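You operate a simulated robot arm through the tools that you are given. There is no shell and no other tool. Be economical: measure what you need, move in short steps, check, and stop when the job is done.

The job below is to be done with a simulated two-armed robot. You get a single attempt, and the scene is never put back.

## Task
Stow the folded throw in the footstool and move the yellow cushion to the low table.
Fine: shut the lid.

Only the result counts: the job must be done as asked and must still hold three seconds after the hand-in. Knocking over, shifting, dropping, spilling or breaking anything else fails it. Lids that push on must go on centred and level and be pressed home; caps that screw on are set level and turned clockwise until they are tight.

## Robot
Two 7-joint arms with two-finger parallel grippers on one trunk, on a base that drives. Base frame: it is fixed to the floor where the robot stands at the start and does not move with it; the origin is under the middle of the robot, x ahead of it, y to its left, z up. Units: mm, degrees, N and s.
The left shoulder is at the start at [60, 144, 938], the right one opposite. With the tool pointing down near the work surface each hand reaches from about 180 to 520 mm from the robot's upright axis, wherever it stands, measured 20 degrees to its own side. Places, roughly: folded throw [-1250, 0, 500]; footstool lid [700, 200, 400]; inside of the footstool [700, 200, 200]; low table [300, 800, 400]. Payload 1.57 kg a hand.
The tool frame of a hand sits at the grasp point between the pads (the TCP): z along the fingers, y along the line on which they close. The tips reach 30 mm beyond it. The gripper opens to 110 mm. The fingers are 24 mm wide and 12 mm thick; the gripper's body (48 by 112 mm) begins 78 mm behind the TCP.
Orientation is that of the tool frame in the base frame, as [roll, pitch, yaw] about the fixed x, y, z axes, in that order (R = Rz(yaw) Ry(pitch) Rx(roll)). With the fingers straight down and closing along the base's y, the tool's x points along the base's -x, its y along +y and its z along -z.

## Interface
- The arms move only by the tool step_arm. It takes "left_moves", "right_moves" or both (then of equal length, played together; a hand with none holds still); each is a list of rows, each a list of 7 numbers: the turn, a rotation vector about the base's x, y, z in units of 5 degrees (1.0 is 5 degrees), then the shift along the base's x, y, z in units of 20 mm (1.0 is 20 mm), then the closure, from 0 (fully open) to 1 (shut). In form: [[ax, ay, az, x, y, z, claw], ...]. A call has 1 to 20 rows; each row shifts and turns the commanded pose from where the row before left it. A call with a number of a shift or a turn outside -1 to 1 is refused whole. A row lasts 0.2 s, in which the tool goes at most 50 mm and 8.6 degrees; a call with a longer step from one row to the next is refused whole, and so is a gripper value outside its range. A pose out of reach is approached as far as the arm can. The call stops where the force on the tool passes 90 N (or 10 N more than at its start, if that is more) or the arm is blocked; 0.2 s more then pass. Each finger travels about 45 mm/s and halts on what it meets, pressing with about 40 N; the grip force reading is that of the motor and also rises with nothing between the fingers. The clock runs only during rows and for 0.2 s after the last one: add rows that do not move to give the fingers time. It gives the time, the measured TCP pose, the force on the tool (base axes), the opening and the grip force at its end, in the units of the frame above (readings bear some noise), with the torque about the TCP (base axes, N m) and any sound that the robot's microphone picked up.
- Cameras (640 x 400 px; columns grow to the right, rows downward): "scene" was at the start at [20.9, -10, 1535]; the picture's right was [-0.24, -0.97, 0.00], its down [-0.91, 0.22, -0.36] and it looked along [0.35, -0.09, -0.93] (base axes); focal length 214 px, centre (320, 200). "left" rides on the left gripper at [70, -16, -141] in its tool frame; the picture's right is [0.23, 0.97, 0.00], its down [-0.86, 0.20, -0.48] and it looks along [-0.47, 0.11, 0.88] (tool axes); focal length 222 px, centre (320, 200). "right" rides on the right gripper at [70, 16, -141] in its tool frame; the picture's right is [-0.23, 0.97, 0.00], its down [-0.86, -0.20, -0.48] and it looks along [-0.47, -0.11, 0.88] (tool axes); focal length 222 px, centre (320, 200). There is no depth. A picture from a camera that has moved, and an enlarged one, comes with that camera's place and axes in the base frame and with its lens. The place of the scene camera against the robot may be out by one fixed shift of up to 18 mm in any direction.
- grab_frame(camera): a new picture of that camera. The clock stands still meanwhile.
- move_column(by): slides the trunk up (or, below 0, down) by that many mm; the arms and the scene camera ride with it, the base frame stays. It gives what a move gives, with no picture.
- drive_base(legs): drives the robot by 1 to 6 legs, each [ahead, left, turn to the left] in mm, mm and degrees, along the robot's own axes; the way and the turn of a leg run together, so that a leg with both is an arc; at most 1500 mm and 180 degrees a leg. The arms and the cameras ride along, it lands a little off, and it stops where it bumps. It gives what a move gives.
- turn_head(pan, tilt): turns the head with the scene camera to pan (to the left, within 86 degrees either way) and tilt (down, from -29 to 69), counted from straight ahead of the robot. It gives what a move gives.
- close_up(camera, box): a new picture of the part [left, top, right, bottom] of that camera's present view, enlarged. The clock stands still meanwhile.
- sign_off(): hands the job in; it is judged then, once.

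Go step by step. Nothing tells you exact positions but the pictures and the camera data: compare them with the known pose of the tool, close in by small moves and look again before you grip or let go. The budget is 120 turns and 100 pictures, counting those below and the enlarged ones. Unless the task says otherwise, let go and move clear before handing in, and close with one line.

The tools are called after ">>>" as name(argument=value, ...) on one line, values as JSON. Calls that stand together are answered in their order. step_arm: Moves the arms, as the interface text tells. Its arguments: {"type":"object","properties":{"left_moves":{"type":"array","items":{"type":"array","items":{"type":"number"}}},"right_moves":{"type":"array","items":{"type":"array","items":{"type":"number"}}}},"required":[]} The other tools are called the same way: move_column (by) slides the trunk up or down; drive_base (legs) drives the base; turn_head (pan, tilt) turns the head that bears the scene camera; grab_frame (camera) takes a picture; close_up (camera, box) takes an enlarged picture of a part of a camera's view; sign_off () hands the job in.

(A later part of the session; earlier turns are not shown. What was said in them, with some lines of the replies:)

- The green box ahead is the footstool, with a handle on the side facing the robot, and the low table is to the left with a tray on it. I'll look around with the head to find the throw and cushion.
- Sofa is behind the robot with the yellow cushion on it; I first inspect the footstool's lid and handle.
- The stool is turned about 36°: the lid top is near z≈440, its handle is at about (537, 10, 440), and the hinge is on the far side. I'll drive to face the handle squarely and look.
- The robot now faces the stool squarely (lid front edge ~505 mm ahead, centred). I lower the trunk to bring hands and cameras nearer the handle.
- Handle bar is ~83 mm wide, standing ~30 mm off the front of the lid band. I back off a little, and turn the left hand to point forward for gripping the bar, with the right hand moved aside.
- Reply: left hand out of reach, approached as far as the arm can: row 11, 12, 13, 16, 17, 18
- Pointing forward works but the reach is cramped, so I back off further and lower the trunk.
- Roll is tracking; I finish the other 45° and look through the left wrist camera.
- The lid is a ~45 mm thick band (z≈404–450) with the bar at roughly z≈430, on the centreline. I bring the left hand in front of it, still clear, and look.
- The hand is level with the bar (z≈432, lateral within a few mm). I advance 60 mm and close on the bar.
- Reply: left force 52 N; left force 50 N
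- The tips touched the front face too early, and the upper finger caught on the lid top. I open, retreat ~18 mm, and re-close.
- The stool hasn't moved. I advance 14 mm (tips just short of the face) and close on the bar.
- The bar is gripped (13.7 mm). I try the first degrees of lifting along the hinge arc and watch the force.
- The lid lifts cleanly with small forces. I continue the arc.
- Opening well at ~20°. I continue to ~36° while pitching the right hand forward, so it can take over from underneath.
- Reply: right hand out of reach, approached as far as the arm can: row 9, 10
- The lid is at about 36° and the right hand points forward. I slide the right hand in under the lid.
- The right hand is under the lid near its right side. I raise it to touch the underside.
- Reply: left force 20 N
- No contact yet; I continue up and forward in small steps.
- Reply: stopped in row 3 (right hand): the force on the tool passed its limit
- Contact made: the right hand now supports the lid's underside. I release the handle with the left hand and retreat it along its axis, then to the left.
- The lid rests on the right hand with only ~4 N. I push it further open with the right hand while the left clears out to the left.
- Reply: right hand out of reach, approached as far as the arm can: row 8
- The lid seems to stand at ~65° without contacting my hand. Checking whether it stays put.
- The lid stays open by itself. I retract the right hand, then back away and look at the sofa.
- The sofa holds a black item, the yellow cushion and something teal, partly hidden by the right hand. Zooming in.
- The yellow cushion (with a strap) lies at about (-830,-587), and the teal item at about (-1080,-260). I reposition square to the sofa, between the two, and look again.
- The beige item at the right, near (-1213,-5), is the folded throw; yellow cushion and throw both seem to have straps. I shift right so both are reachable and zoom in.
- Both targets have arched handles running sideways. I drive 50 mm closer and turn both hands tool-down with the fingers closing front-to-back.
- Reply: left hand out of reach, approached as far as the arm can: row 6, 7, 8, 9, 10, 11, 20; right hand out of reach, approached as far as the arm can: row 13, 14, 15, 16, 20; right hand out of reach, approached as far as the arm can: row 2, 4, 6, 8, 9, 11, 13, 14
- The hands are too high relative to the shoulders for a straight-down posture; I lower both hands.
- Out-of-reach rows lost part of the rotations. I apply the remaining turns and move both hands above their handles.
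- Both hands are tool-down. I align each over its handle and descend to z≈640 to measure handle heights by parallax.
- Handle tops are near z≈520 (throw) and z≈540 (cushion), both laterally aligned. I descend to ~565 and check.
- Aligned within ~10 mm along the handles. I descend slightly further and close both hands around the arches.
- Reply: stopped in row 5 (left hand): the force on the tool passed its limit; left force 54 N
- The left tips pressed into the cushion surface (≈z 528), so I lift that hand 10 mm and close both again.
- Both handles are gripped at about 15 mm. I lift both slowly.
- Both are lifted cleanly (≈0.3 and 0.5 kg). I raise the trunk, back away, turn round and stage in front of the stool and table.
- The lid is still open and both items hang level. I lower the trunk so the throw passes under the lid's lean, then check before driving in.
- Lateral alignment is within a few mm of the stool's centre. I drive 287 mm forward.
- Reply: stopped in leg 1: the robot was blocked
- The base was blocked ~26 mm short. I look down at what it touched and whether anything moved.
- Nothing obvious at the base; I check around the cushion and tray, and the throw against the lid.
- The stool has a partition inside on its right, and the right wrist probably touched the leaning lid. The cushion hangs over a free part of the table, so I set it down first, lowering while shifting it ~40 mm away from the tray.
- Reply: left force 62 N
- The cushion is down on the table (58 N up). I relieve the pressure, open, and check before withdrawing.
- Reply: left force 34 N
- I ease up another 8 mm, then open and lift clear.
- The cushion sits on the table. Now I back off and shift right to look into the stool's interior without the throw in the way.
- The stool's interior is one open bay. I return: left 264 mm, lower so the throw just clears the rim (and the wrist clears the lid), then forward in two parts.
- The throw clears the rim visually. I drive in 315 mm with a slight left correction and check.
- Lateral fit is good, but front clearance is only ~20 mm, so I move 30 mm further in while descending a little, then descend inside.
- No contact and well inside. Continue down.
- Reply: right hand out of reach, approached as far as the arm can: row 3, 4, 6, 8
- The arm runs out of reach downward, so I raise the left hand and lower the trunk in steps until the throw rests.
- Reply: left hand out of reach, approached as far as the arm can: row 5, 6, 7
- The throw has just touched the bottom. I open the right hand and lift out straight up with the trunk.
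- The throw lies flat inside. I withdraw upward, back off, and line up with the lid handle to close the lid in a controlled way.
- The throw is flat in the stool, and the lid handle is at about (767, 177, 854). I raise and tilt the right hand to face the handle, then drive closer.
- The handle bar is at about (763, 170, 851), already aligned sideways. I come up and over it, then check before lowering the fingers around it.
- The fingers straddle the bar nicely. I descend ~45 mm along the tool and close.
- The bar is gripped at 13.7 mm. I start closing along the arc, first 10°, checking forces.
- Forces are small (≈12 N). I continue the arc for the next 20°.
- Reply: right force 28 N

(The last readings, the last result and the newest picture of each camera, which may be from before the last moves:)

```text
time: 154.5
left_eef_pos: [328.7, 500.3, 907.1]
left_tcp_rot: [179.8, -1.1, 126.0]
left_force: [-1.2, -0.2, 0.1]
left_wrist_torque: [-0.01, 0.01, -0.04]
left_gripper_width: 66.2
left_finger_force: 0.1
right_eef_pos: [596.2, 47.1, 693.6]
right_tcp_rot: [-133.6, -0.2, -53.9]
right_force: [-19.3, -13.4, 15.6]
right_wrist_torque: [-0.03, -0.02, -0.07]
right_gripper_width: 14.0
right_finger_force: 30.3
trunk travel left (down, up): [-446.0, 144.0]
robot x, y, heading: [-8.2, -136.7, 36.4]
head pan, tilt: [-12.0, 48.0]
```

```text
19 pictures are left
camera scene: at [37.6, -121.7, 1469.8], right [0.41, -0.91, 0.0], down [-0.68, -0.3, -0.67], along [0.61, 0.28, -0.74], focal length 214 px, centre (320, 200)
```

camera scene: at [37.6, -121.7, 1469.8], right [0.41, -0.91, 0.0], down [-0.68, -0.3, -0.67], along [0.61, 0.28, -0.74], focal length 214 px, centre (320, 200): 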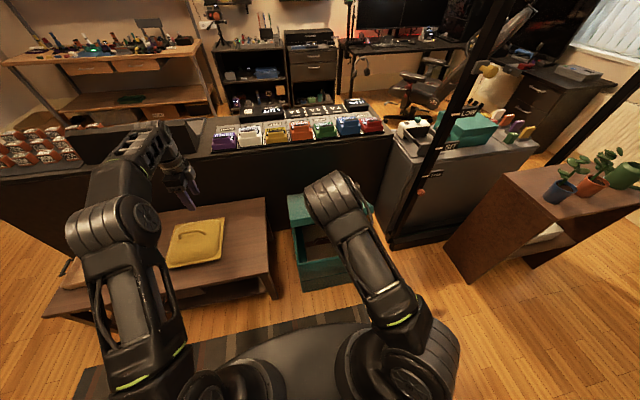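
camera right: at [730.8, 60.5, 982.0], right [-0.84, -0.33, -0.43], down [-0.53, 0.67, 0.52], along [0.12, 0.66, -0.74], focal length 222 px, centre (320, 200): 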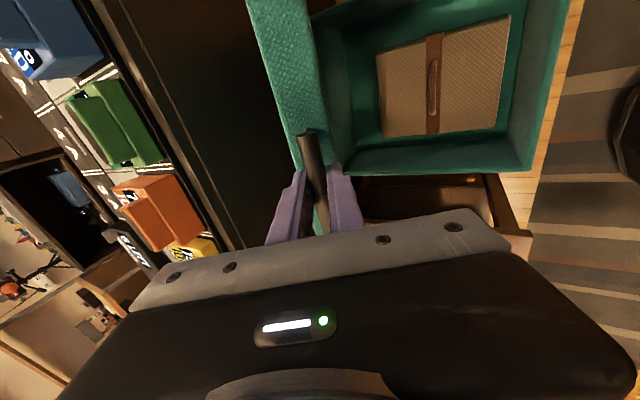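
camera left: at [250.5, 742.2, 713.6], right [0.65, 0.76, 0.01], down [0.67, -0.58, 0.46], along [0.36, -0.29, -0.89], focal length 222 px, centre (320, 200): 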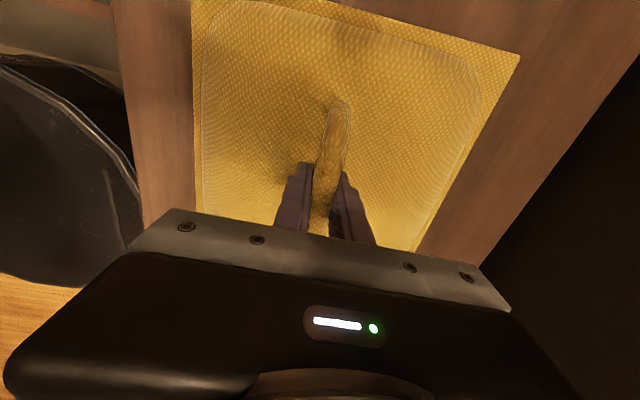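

Still smooth, with a slight inward radius error which I correct. Next 20°.

>>> step_arm(right_moves=[[0.159, -0.218, 0, -0.485, -0.354, -0.625, 1], [0.159, -0.218, 0, -0.36, -0.263, -0.75, 1], [0.159, -0.218, 0, -0.335, -0.245, -0.765, 1], [0.159, -0.218, 0, -0.315, -0.23, -0.78, 1], [0.159, -0.218, 0, -0.295, -0.215, -0.79, 1], [0.159, -0.218, 0, -0.27, -0.198, -0.805, 1], [0.159, -0.218, 0, -0.246, -0.18, -0.815, 1], [0.159, -0.218, 0, -0.222, -0.162, -0.825, 1], [0.159, -0.218, 0, -0.202, -0.148, -0.835, 1], [0.159, -0.218, 0, -0.178, -0.13, -0.845, 1]])

>>> grab_frame(camera="right")

```text
time: 156.7
left_eef_pos: [328.1, 500.6, 905.9]
left_tcp_rot: [179.8, -1.0, 126.1]
left_force: [0.9, 0.1, -0.3]
left_wrist_torque: [0.03, 0.03, -0.02]
left_gripper_width: 66.0
left_finger_force: 0.0
right_eef_pos: [538.4, 4.5, 536.4]
right_tcp_rot: [-120.2, -0.1, -54.0]
right_force: [-5.1, -14.5, 2.3]
right_wrist_torque: [0.0, -0.03, 0.05]
right_gripper_width: 13.7
right_finger_force: 30.5
trunk travel left (down, up): [-446.0, 144.0]
robot x, y, heading: [-3.2, -136.6, 36.3]
head pan, tilt: [-12.0, 48.0]
```

```text
18 pictures are left
camera right: at [474.3, -127.8, 593.0], right [-0.53, -0.11, -0.84], down [-0.76, 0.51, 0.41], along [0.38, 0.85, -0.35], focal length 222 px, centre (320, 200)
```

right: 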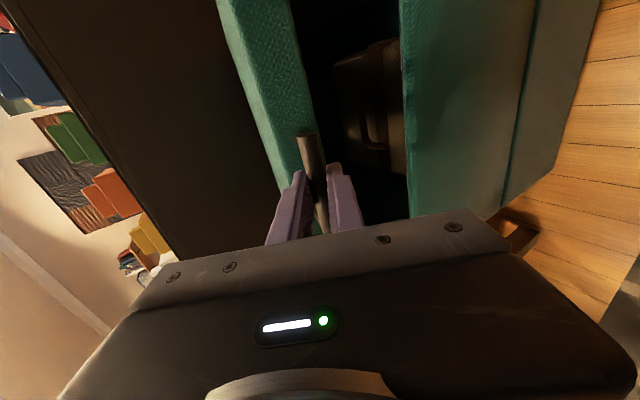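

Nearly shut, with low forces. The last ~100 mm down.

>>> step_arm(right_moves=[[0.159, -0.218, 0, -0.157, -0.115, -0.83, 1], [0.159, -0.218, 0, -0.12, -0.09, -0.83, 1], [0.159, -0.218, 0, -0.073, -0.053, -0.83, 1], [0.159, -0.218, 0, -0.04, -0.03, -0.83, 1], [0.159, -0.218, 0, 0, 0, -0.83, 1], [0.159, -0.218, 0, 0, 0, -0.7, 1]])

>>> close_up(camera="scene", box=[240, 160, 400, 300])

```text
time: 158.1
left_eef_pos: [328.4, 500.3, 905.6]
left_tcp_rot: [179.8, -1.1, 126.0]
left_force: [0.0, 0.2, -1.3]
left_wrist_torque: [-0.02, -0.01, 0.02]
left_gripper_width: 66.0
left_finger_force: 0.0
right_eef_pos: [528.0, -4.1, 436.8]
right_tcp_rot: [-112.6, -0.2, -54.1]
right_force: [-37.3, -30.2, -0.7]
right_wrist_torque: [0.0, 0.31, 0.02]
right_gripper_width: 13.8
right_finger_force: 30.1
trunk travel left (down, up): [-446.0, 144.0]
robot x, y, heading: [-4.0, -138.0, 36.3]
head pan, tilt: [-12.0, 48.0]
```

```text
2.86 times, centred on (320, 230) of scene
camera zoom: at [38.6, -121.6, 1469.7], right [0.41, -0.91, 0.0], down [-0.68, -0.3, -0.67], along [0.61, 0.28, -0.74], focal length 613 px, centre (320, 114)
```

zoom: 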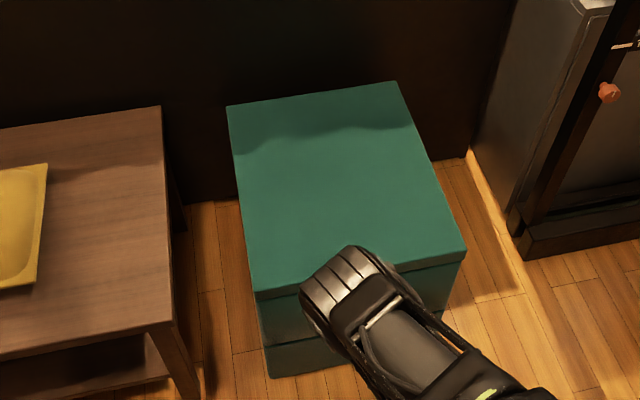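

The lid looks shut but I'm pressing inward ~48 N; I relax backward a few mm and press slightly down to confirm.

>>> step_arm(right_moves=[[0, 0, 0, -0.25, -0.18, 0, 1], [0, 0, 0, 0, 0, -0.25, 1], [0, 0, 0, 0, 0, 0, 1]])

```text
time: 158.9
left_eef_pos: [328.7, 499.9, 906.3]
left_tcp_rot: [179.9, -1.1, 126.0]
left_force: [-0.9, -0.3, -0.5]
left_wrist_torque: [0.03, 0.0, -0.01]
left_gripper_width: 66.0
left_finger_force: 0.0
right_eef_pos: [527.1, -4.6, 436.0]
right_tcp_rot: [-111.7, -0.3, -53.9]
right_force: [-7.4, -20.5, 1.1]
right_wrist_torque: [-0.04, -0.19, -0.28]
right_gripper_width: 13.9
right_finger_force: 30.3
trunk travel left (down, up): [-446.0, 144.0]
robot x, y, heading: [-2.6, -139.4, 36.6]
head pan, tilt: [-12.0, 48.0]
```

>>> step_arm(right_moves=[[0, 0, 0, 0, 0, -0.3, 1], [0, 0, 0, 0, 0, -0.3, 1], [0, 0, 0, 0, 0, 0, 1]])

>>> grab_frame(camera="right")

```text
time: 159.7
left_eef_pos: [325.6, 499.8, 908.7]
left_tcp_rot: [179.7, -1.1, 126.0]
left_force: [0.6, -0.2, -0.3]
left_wrist_torque: [0.01, 0.01, 0.04]
left_gripper_width: 66.1
left_finger_force: 0.1
right_eef_pos: [529.4, -1.2, 430.2]
right_tcp_rot: [-110.5, -0.1, -53.9]
right_force: [-8.4, -22.5, 58.8]
right_wrist_torque: [0.38, -0.24, -0.01]
right_gripper_width: 13.8
right_finger_force: 30.0
trunk travel left (down, up): [-446.0, 144.0]
robot x, y, heading: [-1.9, -137.8, 36.3]
head pan, tilt: [-12.0, 48.0]
```

```text
16 pictures are left
camera right: at [457.9, -138.6, 465.2], right [-0.41, -0.02, -0.91], down [-0.81, 0.47, 0.35], along [0.42, 0.88, -0.21], focal length 222 px, centre (320, 200)
```

right: 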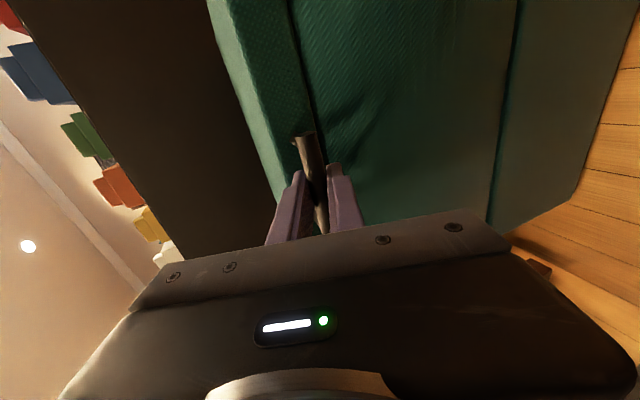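

Lid is fully shut (firm stop, seam flush). I ease up, open, and withdraw along the tool axis.

>>> step_arm(right_moves=[[0, 0, 0, -0.1, -0.07, 0.35, 1], [0, 0, 0, 0, 0, 0, 0.8], [0, 0, 0, 0, 0, 0, 0.6], [0, 0, 0, 0, 0, 0, 0.6], [0, 0, 0, 0, 0, 0, 0.6], [0, 0, 0, -0.38, -0.28, 0.17, 0.6], [0, 0, 0, -0.38, -0.28, 0.17, 0.6], [0, 0, 0, -0.38, -0.28, 0.17, 0.6], [0, 0, 0, -0.38, -0.28, 0.17, 0.6], [0, 0, 0, -0.38, -0.28, 0.17, 0.6]])

>>> drive_base(legs=[[-200, 0, 0]])

>>> turn_head(pan=5, tilt=45)

>>> grab_frame(camera="scene")

```text
time: 161.9
left_eef_pos: [330.0, 500.1, 905.3]
left_tcp_rot: [179.9, -1.1, 126.0]
left_force: [-0.3, -0.6, 0.4]
left_wrist_torque: [0.03, 0.01, -0.04]
left_gripper_width: 65.9
left_finger_force: 0.0
right_eef_pos: [515.3, 0.6, 453.8]
right_tcp_rot: [-112.3, -0.1, -54.1]
right_force: [0.1, 0.6, -3.1]
right_wrist_torque: [-0.01, 0.02, 0.0]
right_gripper_width: 46.2
right_finger_force: 1.1
right hand out of reach, approached as far as the arm can: row 6, 7, 8, 9, 10
trunk travel left (down, up): [-446.0, 144.0]
robot x, y, heading: [-3.5, -139.5, 36.2]
head pan, tilt: [-12.0, 48.0]
```

```text
time: 163.4
left_eef_pos: [169.5, 385.0, 905.6]
left_tcp_rot: [179.9, -1.1, 125.9]
left_force: [-0.7, -0.4, -0.4]
left_wrist_torque: [0.03, -0.04, 0.01]
left_gripper_width: 65.7
left_finger_force: 0.1
right_eef_pos: [355.9, -115.1, 454.9]
right_tcp_rot: [-112.2, -0.1, -53.9]
right_force: [0.5, -0.2, 0.2]
right_wrist_torque: [0.02, 0.03, 0.01]
right_gripper_width: 44.0
right_finger_force: 0.1
trunk travel left (down, up): [-446.0, 144.0]
robot x, y, heading: [-163.6, -254.5, 36.2]
head pan, tilt: [-12.0, 48.0]
```

```text
time: 164.2
left_eef_pos: [169.5, 386.2, 905.8]
left_tcp_rot: [179.9, -1.2, 126.1]
left_force: [0.0, 0.3, 0.9]
left_wrist_torque: [-0.02, 0.02, -0.02]
left_gripper_width: 66.3
left_finger_force: 0.2
right_eef_pos: [357.1, -113.9, 454.3]
right_tcp_rot: [-112.2, -0.2, -53.9]
right_force: [0.4, -0.6, 0.7]
right_wrist_torque: [0.01, -0.01, 0.01]
right_gripper_width: 44.0
right_finger_force: 0.1
trunk travel left (down, up): [-446.0, 144.0]
robot x, y, heading: [-158.3, -254.7, 36.0]
head pan, tilt: [5.0, 45.0]
```

```text
15 pictures are left
camera scene: at [-127.7, -214.5, 1473.8], right [0.66, -0.75, 0.0], down [-0.53, -0.47, -0.71], along [0.53, 0.47, -0.71], focal length 214 px, centre (320, 200)
```

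scene: 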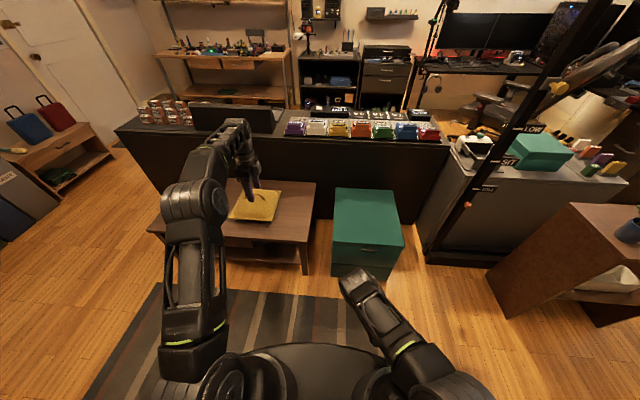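

The hands are clear. I check the lid seam and the cushion in close-up.

>>> close_up(camera="scene", box=[310, 170, 430, 280])

>>> close_up(camera="scene", box=[140, 160, 330, 280])

```text
3.64 times, centred on (370, 225) of scene
camera zoom: at [-127.7, -214.5, 1473.8], right [0.66, -0.75, 0.0], down [-0.53, -0.47, -0.71], along [0.53, 0.47, -0.71], focal length 780 px, centre (138, 109)
```

zoom: 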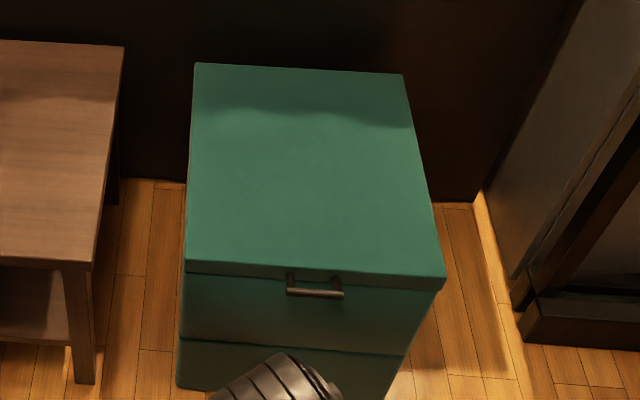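

```text
3.33 times, centred on (235, 220) of scene
camera zoom: at [-127.7, -214.5, 1473.8], right [0.66, -0.75, 0.0], down [-0.53, -0.47, -0.71], along [0.53, 0.47, -0.71], focal length 715 px, centre (603, 133)
```

zoom: 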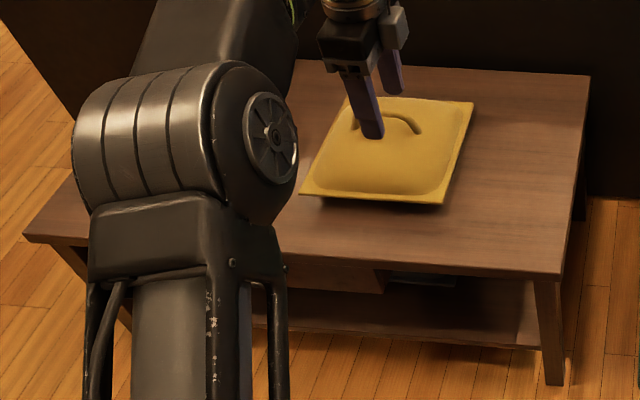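

The lid is shut with the throw inside, the cushion rests on the low table, and both hands are clear, so I hand in.

>>> sign_off()

```text
The job is handed in.
```

The folded throw is stowed in the footstool, the footstool's lid is shut, and the yellow cushion is on the low table.
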